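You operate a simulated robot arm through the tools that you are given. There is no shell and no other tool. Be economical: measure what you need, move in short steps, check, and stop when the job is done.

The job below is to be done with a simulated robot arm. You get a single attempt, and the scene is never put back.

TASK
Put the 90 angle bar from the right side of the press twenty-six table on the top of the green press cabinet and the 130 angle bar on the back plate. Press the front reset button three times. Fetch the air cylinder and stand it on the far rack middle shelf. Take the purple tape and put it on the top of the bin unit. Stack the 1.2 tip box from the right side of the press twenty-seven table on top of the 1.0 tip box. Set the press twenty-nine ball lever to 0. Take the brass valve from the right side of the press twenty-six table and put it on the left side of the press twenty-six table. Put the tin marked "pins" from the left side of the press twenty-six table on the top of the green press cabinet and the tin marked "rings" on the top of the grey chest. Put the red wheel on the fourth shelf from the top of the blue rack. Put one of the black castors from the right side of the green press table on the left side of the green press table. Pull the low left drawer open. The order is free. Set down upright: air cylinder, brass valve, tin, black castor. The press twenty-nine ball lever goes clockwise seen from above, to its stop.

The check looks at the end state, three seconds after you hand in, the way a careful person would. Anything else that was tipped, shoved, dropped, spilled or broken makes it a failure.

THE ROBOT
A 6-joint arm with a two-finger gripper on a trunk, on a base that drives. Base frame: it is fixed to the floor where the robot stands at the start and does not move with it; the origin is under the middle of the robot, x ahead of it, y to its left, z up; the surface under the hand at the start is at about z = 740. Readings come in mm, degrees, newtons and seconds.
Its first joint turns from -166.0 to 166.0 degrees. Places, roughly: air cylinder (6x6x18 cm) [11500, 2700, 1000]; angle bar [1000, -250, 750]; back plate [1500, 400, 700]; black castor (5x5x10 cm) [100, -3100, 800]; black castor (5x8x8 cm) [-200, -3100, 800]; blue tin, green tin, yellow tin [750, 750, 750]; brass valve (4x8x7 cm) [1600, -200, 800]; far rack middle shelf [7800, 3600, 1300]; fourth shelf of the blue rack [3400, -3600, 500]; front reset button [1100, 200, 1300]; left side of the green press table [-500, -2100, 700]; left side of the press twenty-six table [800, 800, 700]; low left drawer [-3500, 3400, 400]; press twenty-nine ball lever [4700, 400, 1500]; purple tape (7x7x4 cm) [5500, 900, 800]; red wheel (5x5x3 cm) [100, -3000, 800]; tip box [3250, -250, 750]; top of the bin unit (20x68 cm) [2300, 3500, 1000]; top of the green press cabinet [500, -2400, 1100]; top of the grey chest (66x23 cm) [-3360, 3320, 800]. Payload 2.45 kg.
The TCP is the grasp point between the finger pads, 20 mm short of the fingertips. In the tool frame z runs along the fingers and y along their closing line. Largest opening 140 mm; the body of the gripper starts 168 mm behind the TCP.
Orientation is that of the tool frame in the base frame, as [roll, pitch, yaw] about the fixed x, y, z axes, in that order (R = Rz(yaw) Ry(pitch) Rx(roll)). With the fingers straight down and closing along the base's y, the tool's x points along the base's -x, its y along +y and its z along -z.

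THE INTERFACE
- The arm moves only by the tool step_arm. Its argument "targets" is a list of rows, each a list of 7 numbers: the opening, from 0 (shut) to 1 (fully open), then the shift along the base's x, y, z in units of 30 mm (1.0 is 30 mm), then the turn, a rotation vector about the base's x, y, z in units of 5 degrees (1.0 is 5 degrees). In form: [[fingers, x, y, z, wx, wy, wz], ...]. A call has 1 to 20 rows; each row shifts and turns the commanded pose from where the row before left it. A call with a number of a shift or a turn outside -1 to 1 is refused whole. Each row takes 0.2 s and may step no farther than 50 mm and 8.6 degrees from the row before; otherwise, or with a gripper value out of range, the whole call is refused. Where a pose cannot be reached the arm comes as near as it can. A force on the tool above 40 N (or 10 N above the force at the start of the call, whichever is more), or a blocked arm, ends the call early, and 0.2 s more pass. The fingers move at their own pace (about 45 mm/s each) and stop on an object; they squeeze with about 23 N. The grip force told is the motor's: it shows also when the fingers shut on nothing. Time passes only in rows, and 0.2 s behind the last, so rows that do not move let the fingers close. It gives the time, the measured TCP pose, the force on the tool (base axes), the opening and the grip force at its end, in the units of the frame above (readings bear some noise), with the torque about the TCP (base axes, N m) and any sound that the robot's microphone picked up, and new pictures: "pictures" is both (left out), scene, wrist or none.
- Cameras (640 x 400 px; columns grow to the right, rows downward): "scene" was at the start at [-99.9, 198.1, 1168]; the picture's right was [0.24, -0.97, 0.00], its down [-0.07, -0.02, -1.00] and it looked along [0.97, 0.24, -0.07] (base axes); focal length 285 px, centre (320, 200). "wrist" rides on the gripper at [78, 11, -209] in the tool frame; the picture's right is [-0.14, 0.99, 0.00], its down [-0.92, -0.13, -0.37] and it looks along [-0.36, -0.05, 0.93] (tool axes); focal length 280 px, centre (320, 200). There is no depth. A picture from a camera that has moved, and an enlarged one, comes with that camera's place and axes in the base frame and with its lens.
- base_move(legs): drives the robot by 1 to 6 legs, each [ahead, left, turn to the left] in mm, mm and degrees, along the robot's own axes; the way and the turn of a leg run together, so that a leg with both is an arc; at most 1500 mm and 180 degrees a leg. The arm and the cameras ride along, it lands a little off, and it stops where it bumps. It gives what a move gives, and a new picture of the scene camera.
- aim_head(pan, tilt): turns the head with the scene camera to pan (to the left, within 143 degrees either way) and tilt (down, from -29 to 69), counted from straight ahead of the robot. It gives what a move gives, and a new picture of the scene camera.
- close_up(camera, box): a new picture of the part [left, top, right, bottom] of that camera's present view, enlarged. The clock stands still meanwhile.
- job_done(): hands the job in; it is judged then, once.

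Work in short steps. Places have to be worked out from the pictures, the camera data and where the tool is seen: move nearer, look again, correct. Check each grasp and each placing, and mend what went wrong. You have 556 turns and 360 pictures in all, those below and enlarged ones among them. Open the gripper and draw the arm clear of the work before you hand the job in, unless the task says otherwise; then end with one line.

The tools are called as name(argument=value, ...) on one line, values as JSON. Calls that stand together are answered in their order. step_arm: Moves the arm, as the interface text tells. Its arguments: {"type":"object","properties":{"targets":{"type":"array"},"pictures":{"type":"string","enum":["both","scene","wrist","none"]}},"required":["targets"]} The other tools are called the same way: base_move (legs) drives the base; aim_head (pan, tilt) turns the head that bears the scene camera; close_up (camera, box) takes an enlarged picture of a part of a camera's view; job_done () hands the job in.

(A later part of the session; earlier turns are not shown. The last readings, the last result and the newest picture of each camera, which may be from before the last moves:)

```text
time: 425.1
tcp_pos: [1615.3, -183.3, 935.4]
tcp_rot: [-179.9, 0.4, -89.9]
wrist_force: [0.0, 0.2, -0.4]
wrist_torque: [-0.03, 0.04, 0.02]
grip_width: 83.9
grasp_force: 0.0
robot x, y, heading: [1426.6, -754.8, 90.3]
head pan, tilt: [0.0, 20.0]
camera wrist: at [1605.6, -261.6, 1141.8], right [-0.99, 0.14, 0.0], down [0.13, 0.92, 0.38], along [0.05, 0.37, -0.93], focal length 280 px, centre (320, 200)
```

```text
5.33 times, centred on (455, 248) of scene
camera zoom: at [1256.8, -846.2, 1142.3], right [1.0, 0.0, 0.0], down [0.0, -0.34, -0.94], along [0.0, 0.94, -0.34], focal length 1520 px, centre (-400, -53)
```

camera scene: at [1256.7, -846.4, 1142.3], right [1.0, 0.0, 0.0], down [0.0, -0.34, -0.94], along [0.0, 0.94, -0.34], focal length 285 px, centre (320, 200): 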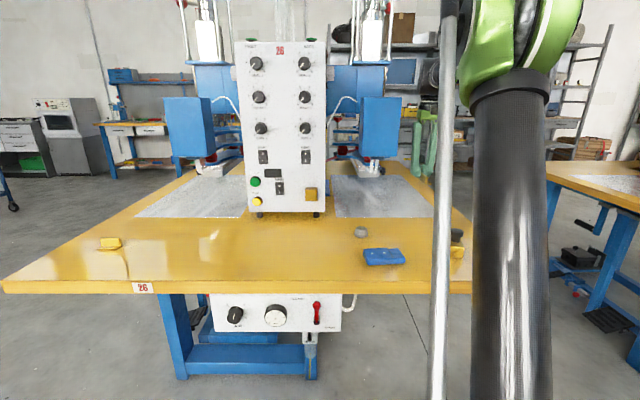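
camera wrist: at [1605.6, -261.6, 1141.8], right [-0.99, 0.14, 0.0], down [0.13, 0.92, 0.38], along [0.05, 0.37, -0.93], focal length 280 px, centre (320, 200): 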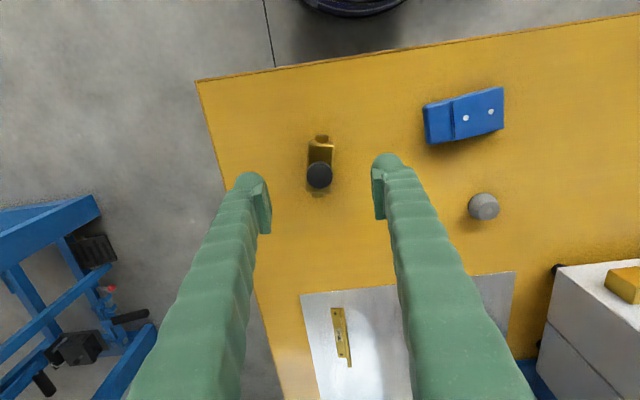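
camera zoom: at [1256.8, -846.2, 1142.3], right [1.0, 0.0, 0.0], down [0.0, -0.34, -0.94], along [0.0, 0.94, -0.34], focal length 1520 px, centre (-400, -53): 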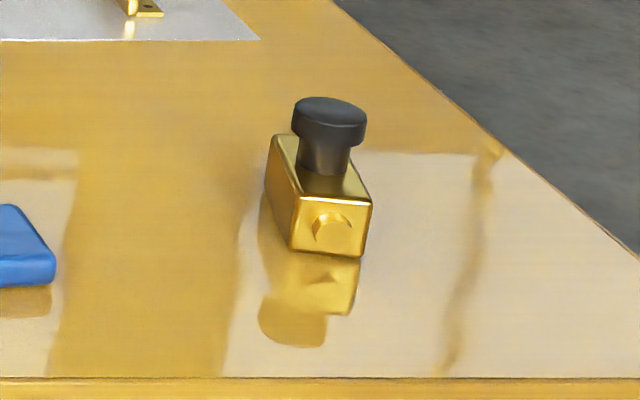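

Valve body centre ≈(1619,-160), turned about 12°. I align, descend over the knob to z≈765 and grip the body.

step_arm(targets=[[0.6, 0.06, 0.38, 0, 0, 0, -0.8], [0.6, 0.06, 0.38, -0.3, 0, 0, -0.8], [0.6, 0, 0, -0.7, 0, 0, -0.74], [0.6, 0, 0, -0.9, 0, 0, 0], [0.6, 0, 0, -0.9, 0, 0, 0]], pictures="wrist")

```text
time: 426.2
tcp_pos: [1619.0, -158.9, 851.0]
tcp_rot: [-179.9, 0.5, -101.7]
wrist_force: [-0.7, 0.0, 1.4]
wrist_torque: [-0.01, 0.03, -0.02]
grip_width: 83.8
grasp_force: 0.1
robot x, y, heading: [1428.7, -751.4, 90.4]
head pan, tilt: [0.0, 20.0]
camera wrist: at [1593.2, -235.2, 1058.1], right [-0.94, 0.33, 0.0], down [0.31, 0.87, 0.38], along [0.13, 0.35, -0.93], focal length 280 px, centre (320, 200)
```

wrist: 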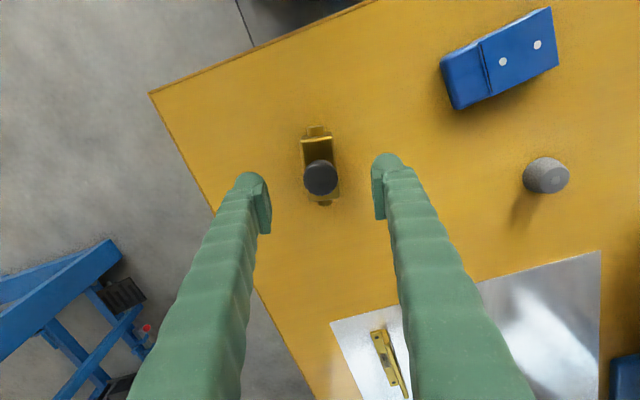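

Aligned. Descend the last 86 mm, close, and lift.

step_arm(targets=[[0.6, 0, 0, -0.9, 0, 0, 0], [0.6, 0, 0, -0.9, 0, 0, 0], [0.6, 0, 0, -0.8, 0, 0, 0], [0.6, 0, 0, -0.25, 0, 0, 0], [0, 0, 0, 0, 0, 0, 0], [0, 0, 0, 0, 0, 0, 0], [0, 0, 0, 0, 0, 0, 0], [0, 0, 0, 0, 0, 0, 0], [0, 0, 0, 0, 0, 0, 0], [0, 0, 0, 0.5, 0, 0, 0], [0, 0, 0, 1, 0, 0, 0], [0, 0, 0, 1, 0, 0, 0], [0, 0, 0, 1, 0, 0, 0]], pictures="wrist")

```text
time: 429.1
tcp_pos: [1619.2, -159.2, 870.9]
tcp_rot: [-180.0, 0.5, -101.6]
wrist_force: [-0.8, -0.5, -3.9]
wrist_torque: [-0.02, 0.0, 0.06]
grip_width: 35.1
grasp_force: 23.3
robot x, y, heading: [1429.6, -752.1, 90.2]
head pan, tilt: [0.0, 20.0]
camera wrist: at [1593.2, -235.2, 1077.4], right [-0.94, 0.33, 0.0], down [0.31, 0.87, 0.38], along [0.13, 0.35, -0.93], focal length 280 px, centre (320, 200)
```

wrist: 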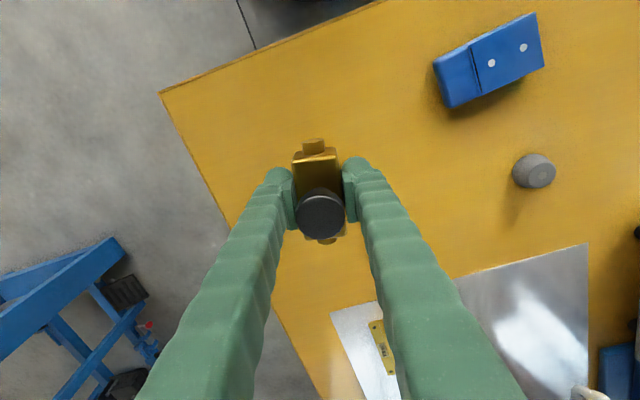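

Valve held (35 mm). Retract and drive around the front to the left side of the table.

step_arm(targets=[[0, -0.4, -0.4, 1, 0, 0, 0], [0, -0.8, -0.6, 1, 0, 0, 0], [0, -0.8, -0.6, 1, 0, 0, 0], [0, -0.8, -0.6, 1, 0, 0, 0], [0, -0.8, -0.6, 1, 0, 0, 0], [0, -0.8, -0.6, 1, 0, 0, 0], [0, -0.8, -0.6, 1, 0, 0, 0], [0, -0.8, -0.6, 1, 0, 0, 0], [0, -0.2, -0.4, 0, 0, 0, 1], [0, 0, -0.3, 0, 0, 0, 1], [0, 0, -0.2, 0, 0, 0, 0.3]], pictures="none")

base_move(legs=[[-150, 700, 0], [0, 760, 0], [0, 0, -90], [0, 1490, 0]])

```text
time: 431.4
tcp_pos: [1433.6, -324.6, 1109.7]
tcp_rot: [-179.9, 0.6, -90.1]
wrist_force: [-0.1, 0.1, -4.0]
wrist_torque: [-0.02, 0.0, 0.0]
grip_width: 35.1
grasp_force: 23.2
robot x, y, heading: [1431.7, -750.1, 90.0]
head pan, tilt: [0.0, 20.0]
```

```text
time: 449.9
tcp_pos: [405.7, 578.3, 1109.0]
tcp_rot: [-179.9, 0.5, 179.2]
wrist_force: [0.1, 0.5, -3.3]
wrist_torque: [-0.01, 0.02, -0.01]
grip_width: 34.9
grasp_force: 23.5
robot x, y, heading: [-19.0, 583.3, -0.5]
head pan, tilt: [0.0, 20.0]
camera scene: at [-113.2, 762.9, 1142.3], right [-0.01, -1.0, 0.0], down [-0.34, 0.0, -0.94], along [0.94, -0.01, -0.34], focal length 285 px, centre (320, 200)
```

scene: 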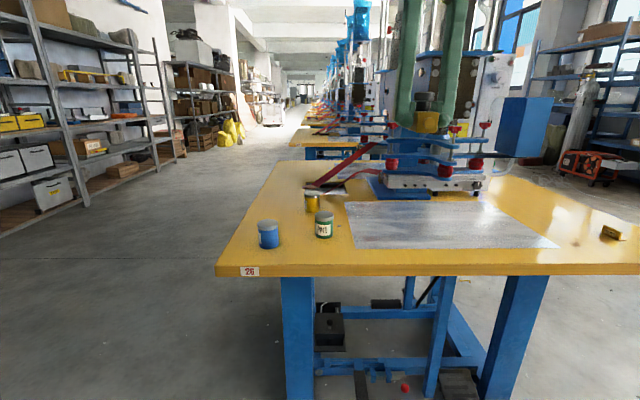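

Tins: blue (625,903), green (677,742), yellow (901,782). I carry the valve to free space at (770,890).

step_arm(targets=[[0, 0.933, 0.8, -0.5, 0, 0, 0], [0, 0.933, 0.8, -0.5, 0, 0, 0], [0, 0.933, 0.8, -0.5, 0, 0, 0], [0, 0.933, 0.8, -0.5, 0, 0, 0], [0, 0.933, 0.8, -0.5, 0, 0, 0], [0, 0.933, 0.8, -0.5, 0, 0, 0], [0, 0.933, 0.8, -0.5, 0, 0, 0], [0, 0.933, 0.8, -0.5, 0, 0, 0], [0, 0.933, 0.8, -0.5, 0, 0, 0], [0, 0.933, 0.8, -0.5, 0, 0, 0], [0, 0.933, 0.8, -0.5, 0, 0, 0], [0, 0.933, 0.8, -0.5, 0, 0, 0], [0, 0.933, 0.8, -0.5, 0, 0, 0]])

```text
time: 452.7
tcp_pos: [772.1, 889.9, 914.0]
tcp_rot: [-179.9, 0.5, 179.2]
wrist_force: [-0.9, -0.5, -3.1]
wrist_torque: [0.04, -0.1, -0.01]
grip_width: 35.2
grasp_force: 23.2
robot x, y, heading: [-17.8, 588.4, -0.1]
head pan, tilt: [0.0, 20.0]
camera scene: at [-113.3, 762.8, 1142.3], right [-0.01, -1.0, 0.0], down [-0.34, 0.0, -0.94], along [0.94, -0.01, -0.34], focal length 285 px, centre (320, 200)
camera wrist: at [693.2, 902.8, 1121.4], right [0.15, 0.99, 0.0], down [0.92, -0.14, 0.38], along [0.37, -0.06, -0.93], focal length 280 px, centre (320, 200)
```

scene: 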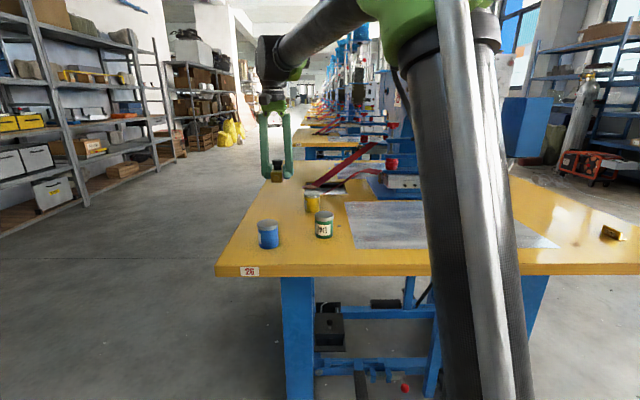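
wrist: 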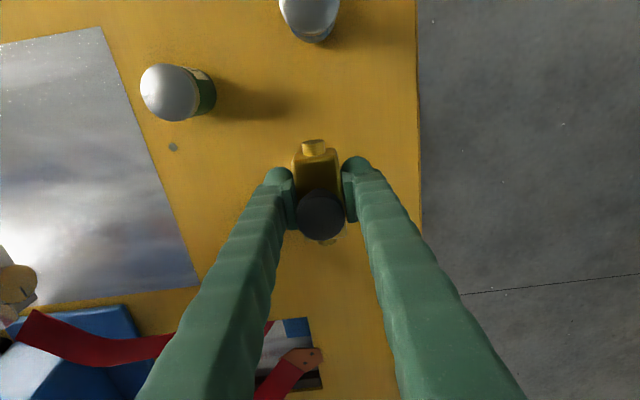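

Clear beneath. Lower to the table.

step_arm(targets=[[0, 0, 0, -1, 0, 0, 0], [0, 0, 0, -1, 0, 0, 0], [0, 0, 0, -1, 0, 0, 0], [0, 0, 0, -1, 0, 0, 0], [0, 0, 0, -0.7, 0, 0, 0], [0, 0, 0, -0.1, 0, 0, 0], [0, 0, 0, -0.06, 0, 0, 0]], pictures="none")

step_arm(targets=[[0, 0, 0, -0.06, 0, 0, 0], [0, 0, 0, -0.05, 0, 0, 0]], pictures="none")

```text
time: 454.3
tcp_pos: [771.1, 890.5, 769.1]
tcp_rot: [-180.0, 0.5, 179.2]
wrist_force: [0.6, -0.4, -2.3]
wrist_torque: [0.0, 0.03, 0.0]
grip_width: 35.2
grasp_force: 23.2
robot x, y, heading: [-21.0, 585.2, -0.4]
head pan, tilt: [0.0, 20.0]
```

```text
time: 454.9
tcp_pos: [770.8, 890.2, 766.3]
tcp_rot: [-179.9, 0.5, 179.2]
wrist_force: [1.9, 1.2, 6.7]
wrist_torque: [0.13, -0.24, -0.02]
grip_width: 35.1
grasp_force: 22.9
robot x, y, heading: [-22.9, 583.8, -0.5]
head pan, tilt: [0.0, 20.0]
```

Contact. Release and rise.

step_arm(targets=[[0.4, 0, 0, 0, 0, 0, 0], [0.6, 0, 0, 0, 0, 0, 0], [0.6, 0, 0, 0, 0, 0, 0], [0.6, 0, 0, 1, 0, 0, 0], [0.6, 0, 0, 1, 0, 0, 0], [0.6, 0, 0, 1, 0, 0, 0], [0.6, 0, 0, 1, 0, 0, 0], [0.6, 0, 0, 1, 0, 0, 0], [0.6, 0, 0, 1, 0, 0, 0]], pictures="wrist")

```text
time: 456.9
tcp_pos: [770.3, 890.3, 944.0]
tcp_rot: [-179.9, 0.6, 179.2]
wrist_force: [0.0, 0.3, 0.9]
wrist_torque: [-0.01, -0.03, -0.02]
grip_width: 84.1
grasp_force: 0.1
robot x, y, heading: [-22.0, 586.8, -0.6]
head pan, tilt: [0.0, 20.0]
camera wrist: at [692.1, 903.4, 1152.5], right [0.15, 0.99, 0.0], down [0.92, -0.14, 0.38], along [0.37, -0.06, -0.93], focal length 280 px, centre (320, 200)
```

wrist: 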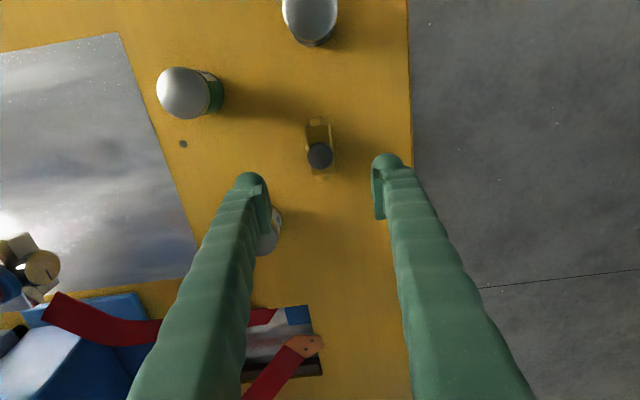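

Valve stands. I shift the hand to read the labels of yellow and blue tins from the wrist camera.

step_arm(targets=[[0.6, -0.8, -0.3, 0.3, 0, 0, 0], [0.6, -0.8, -0.3, 0.3, 0, 0, 0], [0.6, -0.8, -0.3, 0, 0, 0, 0], [0.6, -0.8, -0.3, 0, 0, 0, 0], [0.6, -0.8, -0.3, 0, 0, 0, 0]], pictures="wrist")

close_up(camera="wrist", box=[270, 60, 450, 330])

```text
time: 458.1
tcp_pos: [649.7, 845.0, 963.1]
tcp_rot: [-179.9, 0.4, 179.2]
wrist_force: [0.2, 0.7, -0.1]
wrist_torque: [-0.03, 0.03, 0.0]
grip_width: 83.9
grasp_force: 0.1
robot x, y, heading: [-22.3, 586.0, -0.4]
head pan, tilt: [0.0, 20.0]
camera wrist: at [571.7, 858.6, 1170.2], right [0.15, 0.99, 0.0], down [0.92, -0.14, 0.38], along [0.37, -0.06, -0.93], focal length 280 px, centre (320, 200)
```

wrist: 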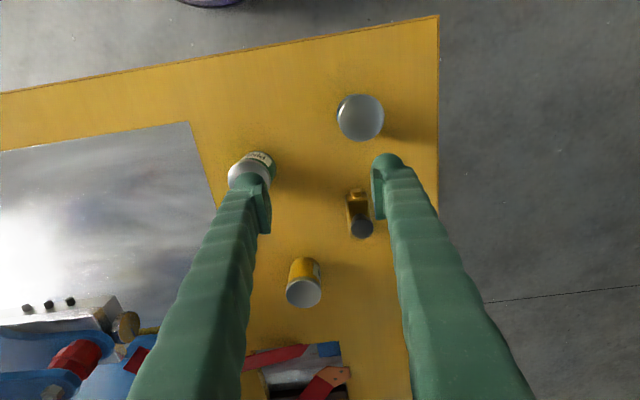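

```text
1.48 times, centred on (360, 195) of wrist
camera zoom: at [571.7, 858.6, 1170.2], right [0.15, 0.99, 0.0], down [0.92, -0.14, 0.38], along [0.37, -0.06, -0.93], focal length 415 px, centre (261, 207)
```

zoom: 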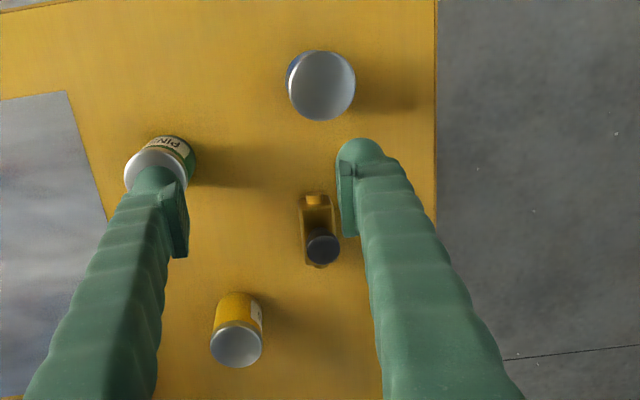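

close_up(camera="wrist", box=[280, 250, 330, 310])

close_up(camera="wrist", box=[325, 85, 395, 150])

```text
6.67 times, centred on (305, 280) of wrist
camera zoom: at [571.7, 858.6, 1170.2], right [0.15, 0.99, 0.0], down [0.92, -0.14, 0.38], along [0.37, -0.06, -0.93], focal length 1869 px, centre (420, -333)
```

zoom: 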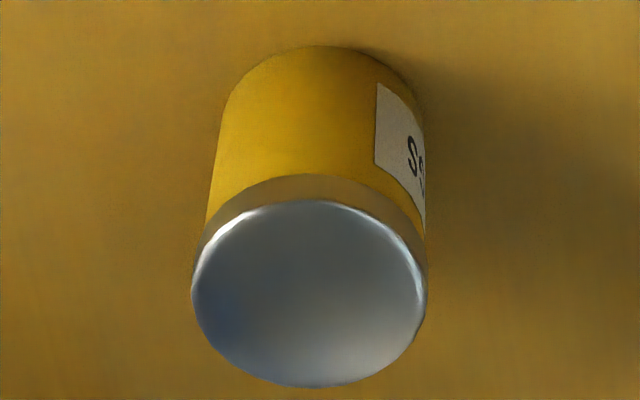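

```text
6.15 times, centred on (360, 118) of wrist
camera zoom: at [571.7, 858.6, 1170.2], right [0.15, 0.99, 0.0], down [0.92, -0.14, 0.38], along [0.37, -0.06, -0.93], focal length 1726 px, centre (74, 708)
```

zoom: 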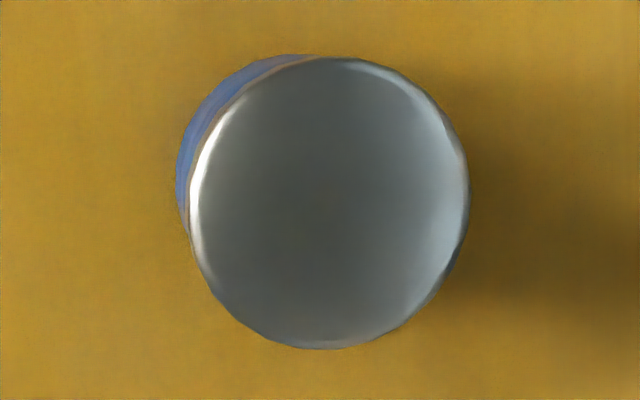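

Yellow's label ends in "S" but is not fully readable; I'll check later from the left. First the pins tin: hover above the green one.

step_arm(targets=[[0.9, 0.28, -1, 0, 0, 0, 0], [0.9, 0.28, -1, 0, 0, 0, 0], [0.9, 0.28, -1, 0, 0, 0, 0], [0.9, 0, -0.15, 0, 0, 0, 0]], pictures="wrist")

```text
time: 459.1
tcp_pos: [676.3, 749.7, 963.9]
tcp_rot: [-179.9, 0.4, 179.2]
wrist_force: [-0.1, -0.1, -0.2]
wrist_torque: [0.0, 0.01, -0.03]
grip_width: 126.0
grasp_force: 0.1
robot x, y, heading: [-18.0, 587.6, -0.4]
head pan, tilt: [0.0, 20.0]
camera wrist: at [597.0, 763.3, 1170.3], right [0.15, 0.99, 0.0], down [0.92, -0.14, 0.38], along [0.37, -0.06, -0.93], focal length 280 px, centre (320, 200)
```

wrist: 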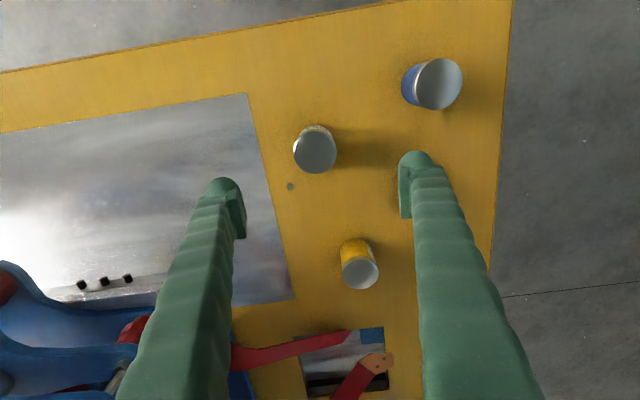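

Green tin centre ≈(670,746). Descend to z≈785 and grip.

step_arm(targets=[[0.9, -0.2, -0.13, -1, 0, 0, 0], [0.9, 0, 0, -1, 0, 0, 0], [0.9, 0, 0, -1, 0, 0, 0], [0.9, 0, 0, -1, 0, 0, 0], [0.9, 0, 0, -1, 0, 0, 0], [0.9, 0, 0, -0.95, 0, 0, 0], [0, 0, 0, 0, 0, 0, 0], [0, 0, 0, 0, 0, 0, 0], [0, 0, 0, 0, 0, 0, 0], [0, 0, 0, 0, 0, 0, 0], [0, 0, 0, 0, 0, 0, 0], [0, 0, 0, 0, 0, 0, 0]], pictures="wrist")

```text
time: 461.7
tcp_pos: [669.7, 746.4, 785.4]
tcp_rot: [-179.9, 0.5, 179.2]
wrist_force: [-0.5, -1.2, 0.9]
wrist_torque: [-0.01, 0.02, -0.01]
grip_width: 59.0
grasp_force: 23.1
robot x, y, heading: [-18.1, 585.9, -0.4]
head pan, tilt: [0.0, 20.0]
camera wrist: at [590.8, 759.9, 991.9], right [0.15, 0.99, 0.0], down [0.92, -0.14, 0.38], along [0.37, -0.06, -0.93], focal length 280 px, centre (320, 200)
```

wrist: 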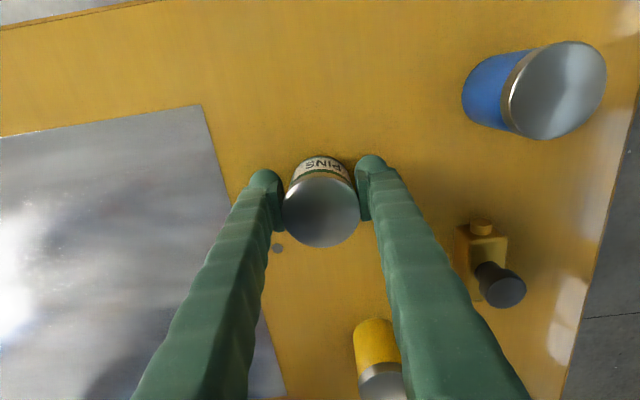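

Gripped (59 mm). Lift and retract.

step_arm(targets=[[0, 0, 0, 0.5, 0, 0, 0], [0, 0, 0, 1, 0, 0, 0], [0, 0, 0, 1, 0, 0, 0], [0, 0, 0, 1, 0, 0, 0], [0, 0, 0, 1, 0, 0, 0], [0, -0.8, -0.45, 1, 0, 0, 0], [0, -0.8, -0.45, 1, 0, 0, 0], [0, -0.8, -0.45, 1, 0, 0, 0], [0, -0.8, -0.45, 1, 0, 0, 0], [0, -0.8, -0.45, 1, 0, 0, 0], [0, -0.8, -0.45, 1, 0, 0, 0], [0, -0.8, -0.45, 1, 0, 0, 0], [0, -0.8, -0.45, 1, 0, 0, 0], [0, -0.8, -0.45, 1, 0, 0, 0], [0, -0.8, -0.45, 1, 0, 0, 0], [0, -0.6, -0.45, 1, 0, 0, 0], [0, 0, -0.3, 1, 0, 0, 0], [0, 0, 0, 1, 0, 0, 0]], pictures="scene")

```text
time: 465.5
tcp_pos: [411.7, 588.5, 1311.2]
tcp_rot: [-179.9, 0.5, 179.1]
wrist_force: [-0.1, 0.4, -2.3]
wrist_torque: [0.0, -0.01, 0.03]
grip_width: 58.6
grasp_force: 23.3
robot x, y, heading: [-17.3, 587.1, -0.4]
head pan, tilt: [0.0, 20.0]
camera scene: at [-113.3, 762.9, 1142.3], right [-0.01, -1.0, 0.0], down [-0.34, 0.0, -0.94], along [0.94, -0.01, -0.34], focal length 285 px, centre (320, 200)
```

scene: 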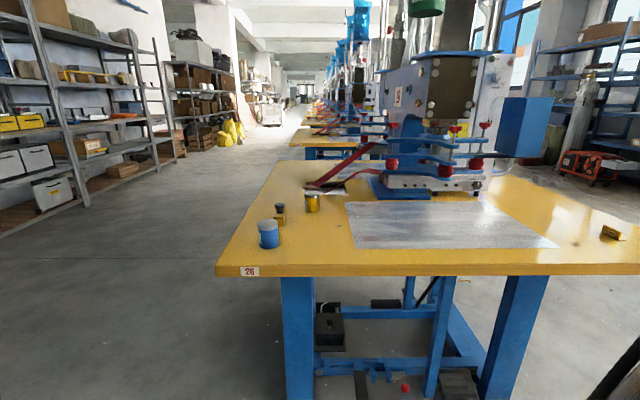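

Drive to the green press cabinet.

base_move(legs=[[0, 0, -89.6], [1480, 0, 0], [690, 565, 0]])

step_arm(targets=[[0, 0, 0, 0, 0, 0, 0]], pictures="wrist")

```text
time: 481.0
tcp_pos: [564.8, -2019.5, 1310.9]
tcp_rot: [-179.8, 0.5, 90.0]
wrist_force: [0.2, -0.5, -2.8]
wrist_torque: [0.0, 0.01, 0.0]
grip_width: 58.7
grasp_force: 23.0
robot x, y, heading: [554.4, -1584.0, -89.9]
head pan, tilt: [0.0, 20.0]
camera scene: at [729.3, -1490.3, 1142.3], right [-1.0, -0.01, 0.0], down [0.0, 0.34, -0.94], along [0.01, -0.94, -0.34], focal length 285 px, centre (320, 200)
```

scene: 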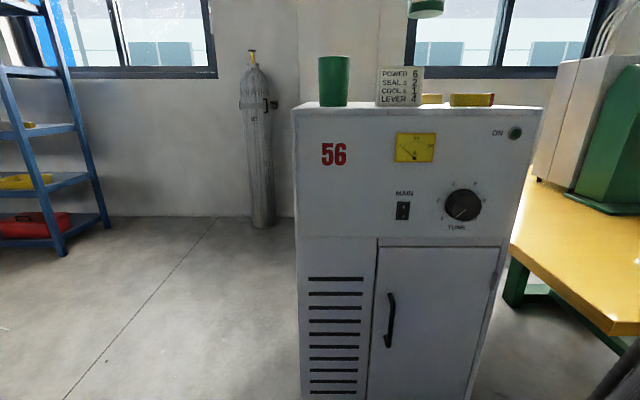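

```text
time: 481.4
tcp_pos: [563.3, -2019.7, 1310.3]
tcp_rot: [-179.9, 0.5, 90.0]
wrist_force: [-0.1, 0.4, -3.3]
wrist_torque: [0.02, 0.03, 0.04]
grip_width: 58.8
grasp_force: 22.9
robot x, y, heading: [558.6, -1589.9, -89.7]
head pan, tilt: [0.0, 20.0]
camera wrist: at [575.5, -1938.7, 1517.9], right [0.99, -0.14, 0.0], down [-0.13, -0.92, 0.38], along [-0.05, -0.37, -0.93], focal length 280 px, centre (320, 200)
```

wrist: 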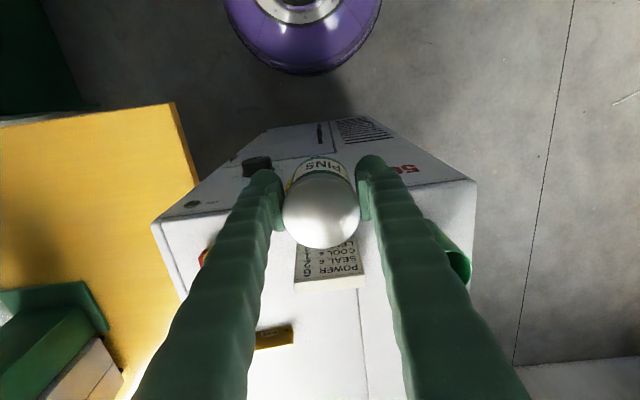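

All items on the cabinet stand as before. I extend to (580,-2350).

step_arm(targets=[[0, 0.05, -1, 0, 0, 0, 0], [0, 0.05, -1, 0, 0, 0, 0], [0, 0.05, -1, 0, 0, 0, 0], [0, 0.05, -1, 0, 0, 0, 0], [0, 0.05, -1, 0, 0, 0, 0], [0, 0.05, -1, 0, 0, 0, 0], [0, 0.05, -1, 0, 0, 0, 0], [0, 0.05, -1, 0, 0, 0, 0], [0, 0.05, -1, -0.1, 0, 0, 0], [0, 0.05, -1, -0.2, 0, 0, 0], [0, 0.05, -1, -0.3, 0, 0, 0]], pictures="wrist")

```text
time: 483.8
tcp_pos: [580.2, -2347.4, 1293.0]
tcp_rot: [-179.9, 0.4, 90.1]
wrist_force: [-0.1, 0.8, -2.1]
wrist_torque: [-0.14, -0.01, -0.03]
grip_width: 58.3
grasp_force: 23.2
robot x, y, heading: [555.6, -1590.6, -89.4]
head pan, tilt: [0.0, 20.0]
camera wrist: at [592.4, -2267.3, 1500.7], right [0.99, -0.14, 0.0], down [-0.13, -0.92, 0.38], along [-0.05, -0.37, -0.93], focal length 280 px, centre (320, 200)
```

wrist: 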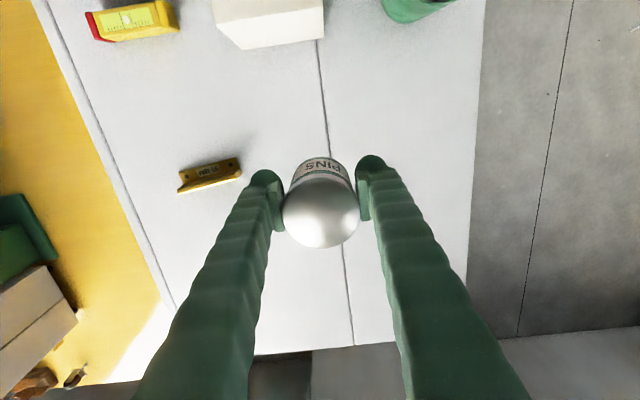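

Clear. Lower to about z=1160, then feel.

step_arm(targets=[[0, 0, 0, -1, 0, 0, 0], [0, 0, 0, -1, 0, 0, 0], [0, 0, 0, -1, 0, 0, 0], [0, 0, 0, -1, 0, 0, 0], [0, 0, 0, -0.3, 0, 0, 0], [0, 0, 0, -0.1, 0, 0, 0], [0, 0, 0, -0.06, 0, 0, 0], [0, 0, 0, -0.06, 0, 0, 0]], pictures="none")

```text
time: 485.6
tcp_pos: [579.7, -2349.3, 1157.8]
tcp_rot: [-179.9, 0.5, 90.1]
wrist_force: [4.2, -0.8, 21.0]
wrist_torque: [-0.14, 0.04, 0.05]
grip_width: 59.0
grasp_force: 23.0
robot x, y, heading: [554.4, -1586.5, -89.6]
head pan, tilt: [0.0, 20.0]
```

Contact. Release and rise.

step_arm(targets=[[0, 0, 0, 0.05, 0, 0, 0], [0.6, 0, 0, 0, 0, 0, 0], [0.75, 0, 0, 0, 0, 0, 0], [0.75, 0, 0, 0, 0, 0, 0], [0.75, 0, 0, 1, 0, 0, 0], [0.75, 0, 0, 1, 0, 0, 0], [0.75, 0, 0, 1, 0, 0, 0], [0.75, 0, 0, 1, 0, 0, 0], [0.75, 0, 0.5, 1, 0, 0, 0]], pictures="wrist")

```text
time: 487.6
tcp_pos: [579.8, -2334.8, 1308.4]
tcp_rot: [-179.9, 0.5, 90.1]
wrist_force: [-0.6, -0.2, 0.0]
wrist_torque: [-0.05, -0.01, -0.01]
grip_width: 105.2
grasp_force: 0.1
robot x, y, heading: [552.0, -1590.2, -89.6]
head pan, tilt: [0.0, 20.0]
camera wrist: at [591.7, -2253.6, 1515.7], right [0.99, -0.14, 0.0], down [-0.13, -0.92, 0.38], along [-0.05, -0.37, -0.93], focal length 280 px, centre (320, 200)
```

wrist: 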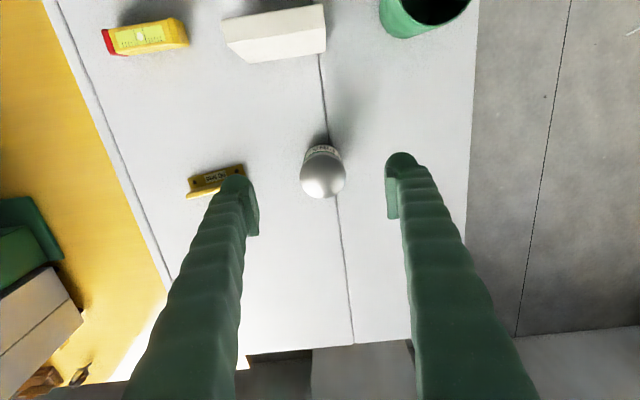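

Pins tin stands. Next the reset button on press 26: retract and drive there.

step_arm(targets=[[0.5, 0, 1, 0, 0, 0, 0], [0.2, 0, 1, 0, 0, 0, 0], [0, 0, 1, 0, 0, 0, 0], [0, 0, 1, 0, 0, 0, 0], [0, 0, 1, 0, 0, 0, 0], [0, -0.1, 1, 0, 0, 0, 0], [0, -0.1, 1, 0, 0, 0, 0], [0, -0.1, 1, 0, 0, 0, 0], [0, -0.1, 1, 0, 0, 0, 0], [0, -0.1, 1, 0, 0, 0, 0]], pictures="none")

base_move(legs=[[-600, 0, 0], [0, 0, 180], [0, -545, -0.4], [240, 0, 0]])

aim_head(pan=0, tilt=0)

```text
time: 489.8
tcp_pos: [564.8, -2035.9, 1307.9]
tcp_rot: [-179.9, 0.5, 90.1]
wrist_force: [-0.2, -0.4, 0.5]
wrist_torque: [0.11, 0.01, 0.01]
grip_width: 0.1
grasp_force: 23.4
robot x, y, heading: [555.2, -1588.9, -89.6]
head pan, tilt: [0.0, 20.0]
```

```text
time: 504.6
tcp_pos: [1077.8, -298.9, 1308.8]
tcp_rot: [-179.9, 0.5, -89.8]
wrist_force: [0.3, 0.3, -0.4]
wrist_torque: [-0.03, -0.02, 0.02]
grip_width: 0.4
grasp_force: 22.9
robot x, y, heading: [1092.5, -744.9, 90.4]
head pan, tilt: [0.0, 20.0]
camera scene: at [916.5, -841.8, 1142.3], right [1.0, 0.01, 0.0], down [0.0, -0.34, -0.94], along [-0.01, 0.94, -0.34], focal length 285 px, centre (320, 200)
```

scene: 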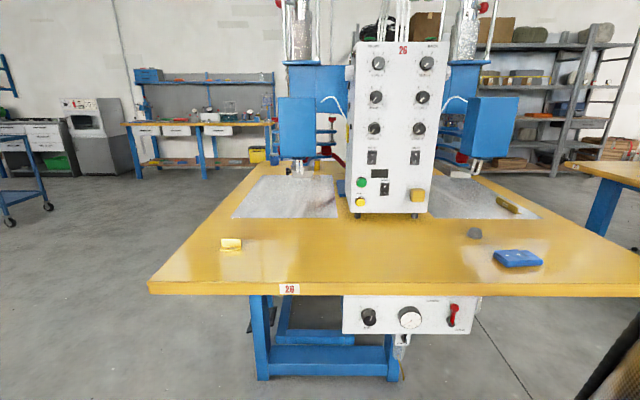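

```text
time: 505.5
tcp_pos: [1077.9, -298.9, 1309.0]
tcp_rot: [-179.8, 0.5, -89.9]
wrist_force: [-1.0, 0.0, 0.1]
wrist_torque: [-0.01, 0.01, 0.03]
grip_width: 0.0
grasp_force: 22.9
robot x, y, heading: [1088.3, -745.6, 90.2]
head pan, tilt: [0.0, 0.0]
camera scene: at [916.6, -844.9, 1174.5], right [1.0, 0.01, 0.0], down [0.0, 0.0, -1.0], along [-0.01, 1.0, 0.0], focal length 285 px, centre (320, 200)
```

scene: 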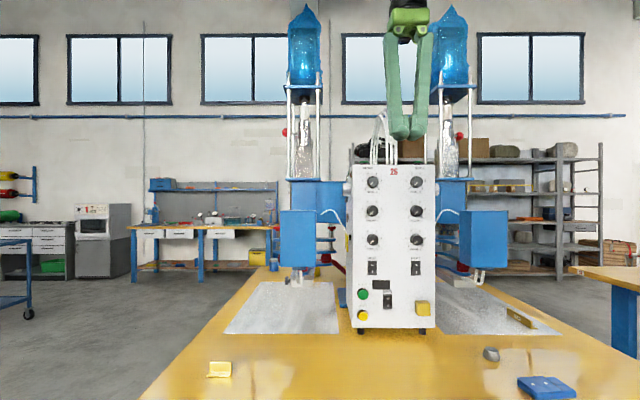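

I raise and advance the hand so its camera sees the cabinet top.

step_arm(targets=[[0, 0.2, 0.8, 0.8, 0, 0, 0], [0, 0.2, 0.8, 0.8, 0, 0, 0], [0, 0.2, 0.8, 0.8, 0, 0, 0], [0, 0.2, 0.8, 0.8, 0, 0, 0], [0, 0.2, 0.8, 0.8, 0, 0, 0], [0, 0.2, 0.8, 0.5, 0, 0, 0]], pictures="wrist")

```text
time: 506.6
tcp_pos: [1105.5, -193.0, 1421.2]
tcp_rot: [-179.8, 1.2, -89.9]
wrist_force: [1.8, 52.5, -33.5]
wrist_torque: [-8.43, 0.37, 0.02]
grip_width: 0.0
grasp_force: 23.2
out of reach, approached as far as the arm can: row 5
robot x, y, heading: [1094.0, -744.5, 90.6]
head pan, tilt: [0.0, 0.0]
stopped in row 5: the force on the tool passed its limit at 316 N (the readings are from after the stop); the commanded pose is now the measured one
camera wrist: at [1096.0, -275.7, 1626.6], right [-0.99, 0.14, 0.0], down [0.12, 0.91, 0.39], along [0.05, 0.39, -0.92], focal length 280 px, centre (320, 200)
```

wrist: 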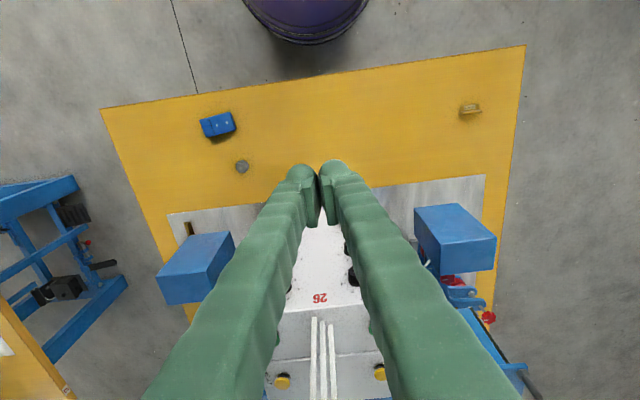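

A hard self-contact occurred (hand against its own arm). I back off immediately. Two yellow caps are visible; the one on the front side is near (1054,195).

step_arm(targets=[[0, 0, -0.3, -0.5, 0, 0, 0], [0, 0, -0.3, -0.8, 0, 0, 0], [0, 0, -0.3, -0.8, 0, 0, 0]], pictures="both")

```text
time: 507.4
tcp_pos: [1106.7, -220.3, 1357.5]
tcp_rot: [-179.8, 1.1, -89.9]
wrist_force: [-0.3, 0.6, 1.0]
wrist_torque: [-0.07, -0.03, -0.04]
grip_width: 0.0
grasp_force: 22.8
robot x, y, heading: [1085.7, -744.4, 90.7]
head pan, tilt: [0.0, 0.0]
camera scene: at [916.6, -844.5, 1174.6], right [1.0, 0.01, 0.0], down [0.0, 0.0, -1.0], along [-0.01, 1.0, 0.0], focal length 285 px, centre (320, 200)
camera wrist: at [1096.3, -301.8, 1563.1], right [-0.99, 0.13, 0.0], down [0.12, 0.91, 0.39], along [0.05, 0.38, -0.92], focal length 280 px, centre (320, 200)
```

scene: 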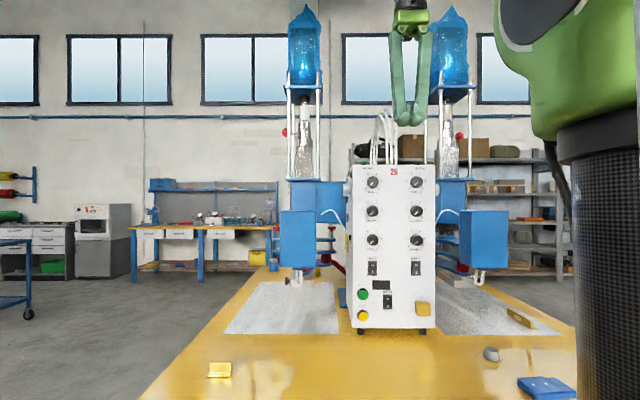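
wrist: 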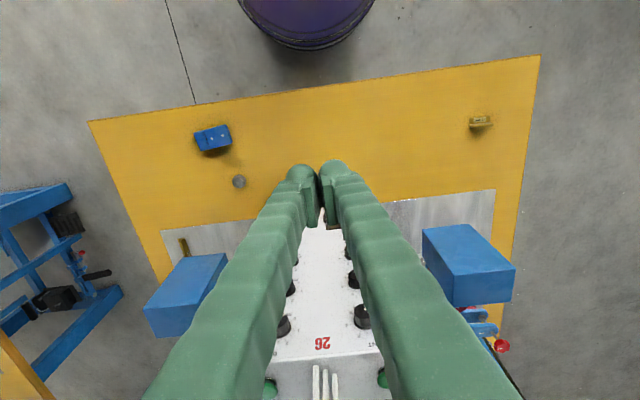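

I will press with the tool tilted 45° forward (in-plane), so I approach above (1054,195).

step_arm(targets=[[0, -0.124, 0.95, 0.2, 0.643, 0, 0], [0, -0.124, 0.95, 0.2, 0.643, 0, 0], [0, -0.124, 0.95, 0.2, 0.643, 0, 0], [0, -0.124, 0.95, 0.2, 0.643, 0, 0], [0, -0.124, 0.95, 0.1, 0.643, 0, 0], [0, -0.124, 0.95, 0, 0.643, 0, 0], [0, -0.124, 0.95, 0, 0.643, 0, 0], [0, -0.124, 0.95, 0, 0.643, 0, 0], [0, -0.124, 0.95, 0, 0.643, 0, 0], [0, -0.124, 0.95, 0, 0.643, 0, 0], [0, -0.124, 0.95, 0, 0.643, 0, 0], [0, -0.124, 0.95, 0, 0.643, 0, 0]])

```text
time: 510.1
tcp_pos: [1061.8, 121.9, 1384.7]
tcp_rot: [-179.8, 39.8, -89.8]
wrist_force: [-0.6, 0.5, 0.3]
wrist_torque: [0.02, -0.01, 0.02]
grip_width: 0.0
grasp_force: 23.4
robot x, y, heading: [1087.4, -742.5, 90.6]
head pan, tilt: [0.0, 0.0]
camera scene: at [916.6, -844.9, 1174.6], right [1.0, 0.01, 0.0], down [0.0, 0.0, -1.0], along [-0.01, 1.0, 0.0], focal length 285 px, centre (320, 200)
camera wrist: at [1051.3, -71.4, 1494.2], right [-0.99, 0.11, 0.08], down [0.12, 0.47, 0.87], along [0.05, 0.88, -0.48], focal length 280 px, centre (320, 200)
```

scene: 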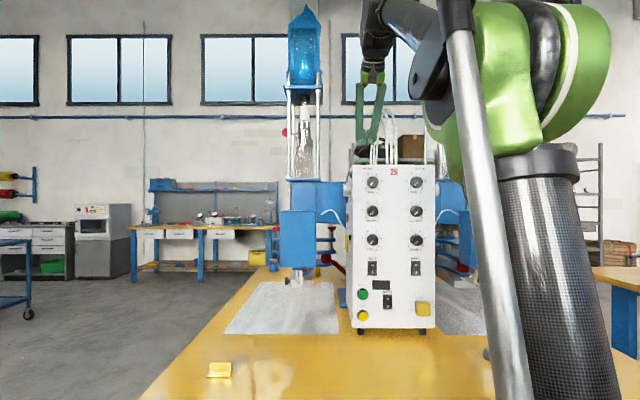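
wrist: 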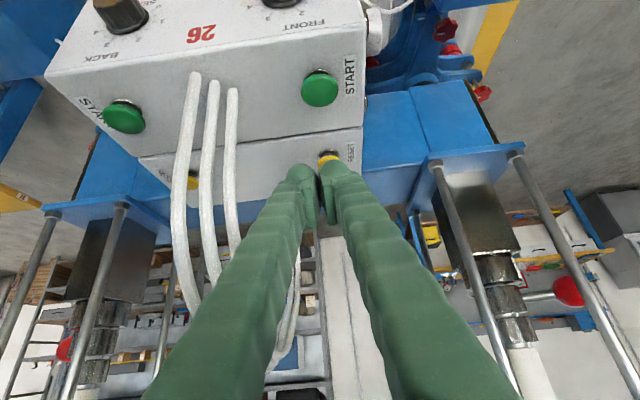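

Labels read FRONT START (green) and FRONT RESET (yellow at ≈(1052,180)). I zoom once to refine it.

close_up(camera="wrist", box=[280, 110, 380, 180])

step_arm(targets=[[0, -0.16, 0.95, 0, 0, 0, 0], [0, -0.16, 0.95, -0.6, 0, 0, 0]], pictures="both")

```text
5.71 times, centred on (330, 145) of wrist
camera zoom: at [1051.3, -71.4, 1494.2], right [-0.99, 0.11, 0.08], down [0.12, 0.47, 0.87], along [0.05, 0.88, -0.48], focal length 1602 px, centre (263, 514)
```

zoom: 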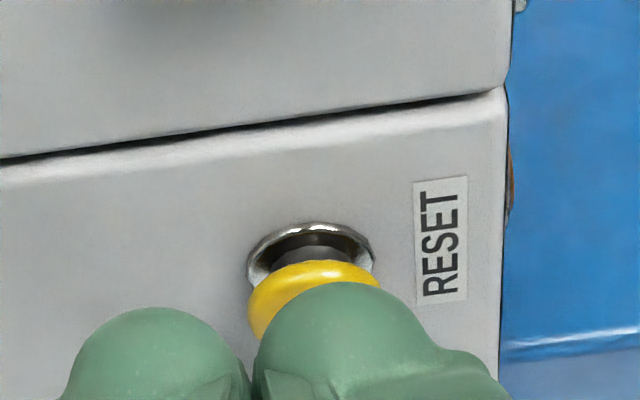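

```text
time: 510.6
tcp_pos: [1051.6, 177.8, 1366.8]
tcp_rot: [-179.8, 39.7, -89.9]
wrist_force: [1.2, -1.1, 0.2]
wrist_torque: [0.05, 0.04, 0.01]
grip_width: 0.0
grasp_force: 23.5
robot x, y, heading: [1087.4, -748.5, 90.3]
head pan, tilt: [0.0, 0.0]
camera scene: at [916.6, -845.1, 1174.6], right [1.0, 0.01, 0.0], down [0.0, 0.0, -1.0], along [-0.01, 1.0, 0.0], focal length 285 px, centre (320, 200)
camera wrist: at [1042.2, -15.1, 1476.0], right [-0.99, 0.11, 0.08], down [0.12, 0.47, 0.87], along [0.05, 0.87, -0.48], focal length 280 px, centre (320, 200)
```

scene: 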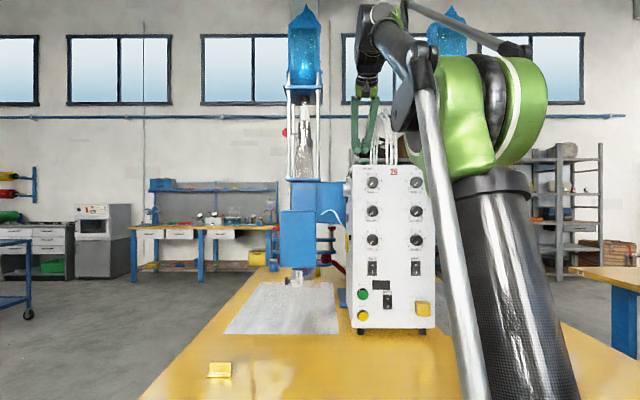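
wrist: 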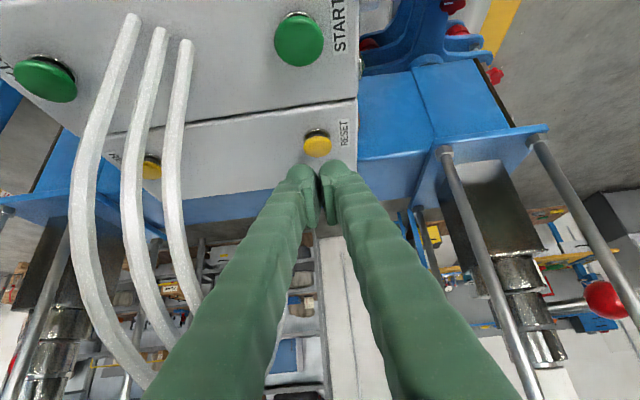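

Cap ≈(1052,187,1306). I align and lower in small steps to press.

step_arm(targets=[[0, 0, 0.3, -0.4, 0, 0, 0], [0, 0, 0, -0.4, 0, 0, 0], [0, 0, 0, -0.1, 0, 0, 0], [0, 0, 0, -0.1, 0, 0, 0], [0, 0, 0, -0.1, 0, 0, 0], [0, 0, 0, -0.1, 0, 0, 0], [0, 0, 0, -0.1, 0, 0, 0]], pictures="wrist")

```text
time: 512.2
tcp_pos: [1051.7, 188.3, 1328.6]
tcp_rot: [-179.7, 39.8, -89.8]
wrist_force: [0.3, 0.8, -0.1]
wrist_torque: [-0.01, 0.02, 0.03]
grip_width: 0.0
grasp_force: 22.7
robot x, y, heading: [1084.6, -740.4, 90.5]
head pan, tilt: [0.0, 0.0]
camera wrist: at [1041.9, -5.7, 1437.6], right [-0.99, 0.11, 0.08], down [0.12, 0.47, 0.87], along [0.05, 0.87, -0.48], focal length 280 px, centre (320, 200)
```

wrist: 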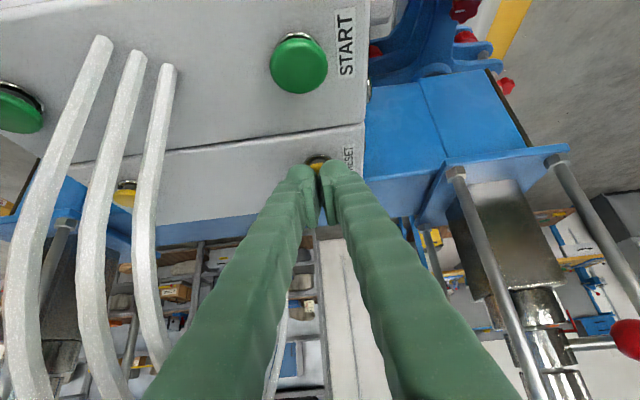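

close_up(camera="wrist", box=[285, 130, 365, 200])

```text
5.71 times, centred on (325, 165) of wrist
camera zoom: at [1041.9, -5.7, 1437.6], right [-0.99, 0.11, 0.08], down [0.12, 0.47, 0.87], along [0.05, 0.87, -0.48], focal length 1602 px, centre (291, 400)
```

zoom: 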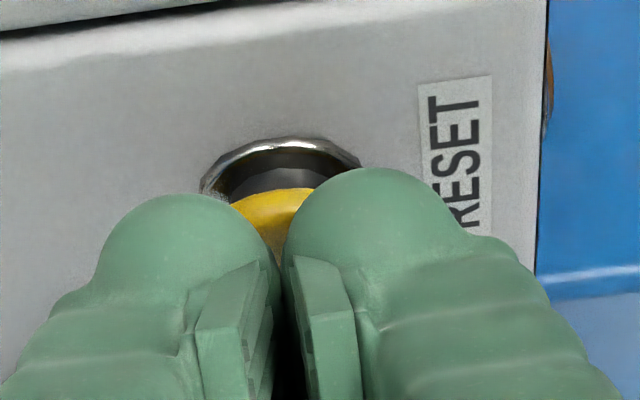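

x is aligned. Continue lowering until contact.

step_arm(targets=[[0, 0, 0, -0.1, 0, 0, 0], [0, 0, 0, -0.1, 0, 0, 0], [0, 0, 0, -0.1, 0, 0, 0], [0, 0, 0, -0.1, 0, 0, 0]], pictures="none")

```text
time: 513.2
tcp_pos: [1051.3, 187.3, 1316.9]
tcp_rot: [-179.7, 39.7, -89.9]
wrist_force: [-0.5, -2.8, 11.3]
wrist_torque: [-0.05, 0.08, 0.0]
grip_width: 6.0
grasp_force: 29.3
robot x, y, heading: [1089.7, -743.4, 90.6]
head pan, tilt: [0.0, 0.0]
heard: click
```

A click — press one. Rise and press again.

step_arm(targets=[[0, 0, 0, 0.3, 0, 0, 0], [0, 0, 0, 0.2, 0, 0, 0], [0, 0, 0, 0, 0, 0, 0]], pictures="wrist")

close_up(camera="wrist", box=[285, 130, 365, 200])

```text
time: 514.0
tcp_pos: [1050.5, 188.9, 1331.1]
tcp_rot: [-179.7, 39.8, -89.9]
wrist_force: [0.0, -0.3, -0.5]
wrist_torque: [0.0, 0.01, 0.0]
grip_width: 0.0
grasp_force: 29.2
robot x, y, heading: [1088.6, -743.5, 90.6]
head pan, tilt: [0.0, 0.0]
camera wrist: at [1042.2, -5.8, 1440.2], right [-0.99, 0.11, 0.08], down [0.12, 0.47, 0.87], along [0.05, 0.87, -0.48], focal length 280 px, centre (320, 200)
```

wrist: 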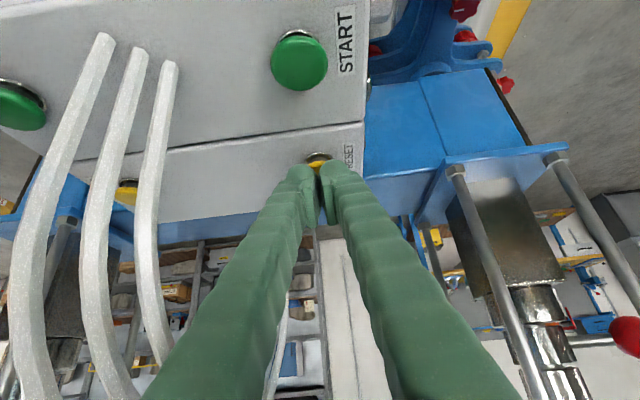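

```text
5.71 times, centred on (325, 165) of wrist
camera zoom: at [1042.2, -5.8, 1440.2], right [-0.99, 0.11, 0.08], down [0.12, 0.47, 0.87], along [0.05, 0.87, -0.48], focal length 1602 px, centre (291, 400)
```

zoom: 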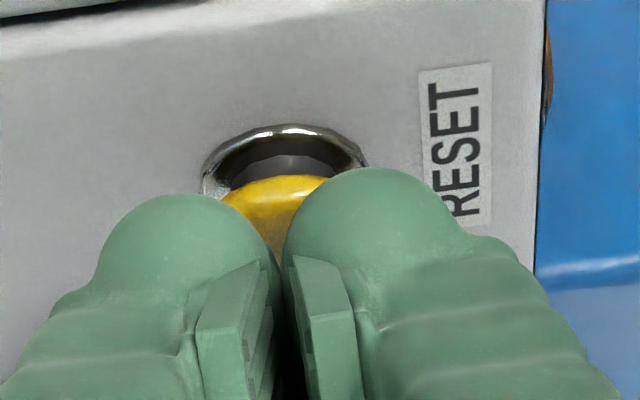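

Button has returned. Second press.

step_arm(targets=[[0, 0, 0, -0.2, 0, 0, 0], [0, 0, 0, -0.15, 0, 0, 0], [0, 0, 0, -0.1, 0, 0, 0], [0, 0, 0, -0.05, 0, 0, 0]], pictures="none")

step_arm(targets=[[0, 0, 0, 0.3, 0, 0, 0], [0, 0, 0, 0.2, 0, 0, 0], [0, 0, 0, 0, 0, 0, 0]], pictures="none")

```text
time: 515.0
tcp_pos: [1051.6, 186.8, 1316.4]
tcp_rot: [-179.8, 39.7, -89.8]
wrist_force: [-0.2, -3.6, 10.4]
wrist_torque: [-0.05, 0.08, 0.02]
grip_width: 5.9
grasp_force: 29.5
robot x, y, heading: [1088.0, -743.5, 90.2]
head pan, tilt: [0.0, 0.0]
heard: click
```

```text
time: 515.9
tcp_pos: [1051.8, 187.3, 1330.4]
tcp_rot: [-179.7, 39.7, -89.8]
wrist_force: [-0.2, 0.3, 0.6]
wrist_torque: [0.01, 0.0, -0.04]
grip_width: 0.0
grasp_force: 29.3
robot x, y, heading: [1089.6, -745.8, 90.6]
head pan, tilt: [0.0, 0.0]
```

Second click. Third press, then rise well clear.

step_arm(targets=[[0, 0, 0, -0.2, 0, 0, 0], [0, 0, 0, -0.15, 0, 0, 0], [0, 0, 0, -0.1, 0, 0, 0], [0, 0, 0, -0.05, 0, 0, 0]], pictures="none")

step_arm(targets=[[0, 0, 0, 0.5, 0, 0, 0], [0, 0, 0, 0.8, 0, 0, 0], [0, 0, 0, 0.6, 0, 0, 0]], pictures="none")

```text
time: 516.9
tcp_pos: [1052.5, 185.9, 1316.2]
tcp_rot: [-179.7, 39.7, -89.7]
wrist_force: [-0.9, -3.6, 10.9]
wrist_torque: [-0.02, 0.08, 0.01]
grip_width: 6.0
grasp_force: 29.5
robot x, y, heading: [1089.6, -745.4, 90.5]
head pan, tilt: [0.0, 0.0]
heard: click
```

```text
time: 517.6
tcp_pos: [1051.8, 187.8, 1372.6]
tcp_rot: [-179.7, 39.7, -89.8]
wrist_force: [-0.9, -0.3, 0.6]
wrist_torque: [0.01, -0.03, -0.02]
grip_width: 0.0
grasp_force: 29.6
robot x, y, heading: [1087.4, -744.6, 90.6]
head pan, tilt: [0.0, 0.0]
```

Three clicks counted. Retract the hand to stance.

step_arm(targets=[[0, 0.1, -0.95, 0, -0.662, 0, 0], [0, 0.1, -0.95, 0, -0.662, 0, 0], [0, 0.1, -0.95, 0, -0.662, 0, 0], [0, 0.1, -0.95, 0, -0.662, 0, 0], [0, 0.1, -0.95, 0, -0.662, 0, 0], [0, 0.1, -0.95, 0, -0.662, 0, 0], [0, 0.1, -0.95, -0.2, -0.662, 0, 0], [0, 0.1, -0.95, -0.2, -0.662, 0, 0], [0, 0.1, -0.95, -0.4, -0.662, 0, 0], [0, 0.1, -0.95, -0.6, -0.662, 0, 0], [0, 0.1, -0.95, -0.8, -0.662, 0, 0], [0, 0.1, -0.95, -0.8, -0.662, 0, 0], [0, 0, -0.95, -0.8, 0, 0, 0], [0, 0, -0.95, -0.8, 0, 0, 0], [0, 0, -0.95, -0.8, 0, 0, 0], [0, 0, -0.5, -0.8, 0, 0, 0]], pictures="none")

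```text
time: 521.0
tcp_pos: [1086.6, -254.1, 1186.1]
tcp_rot: [-179.9, -0.1, -89.9]
wrist_force: [1.2, 0.2, -0.6]
wrist_torque: [-0.05, -0.03, -0.01]
grip_width: 0.1
grasp_force: 29.5
robot x, y, heading: [1088.8, -740.6, 90.6]
head pan, tilt: [0.0, 0.0]
```

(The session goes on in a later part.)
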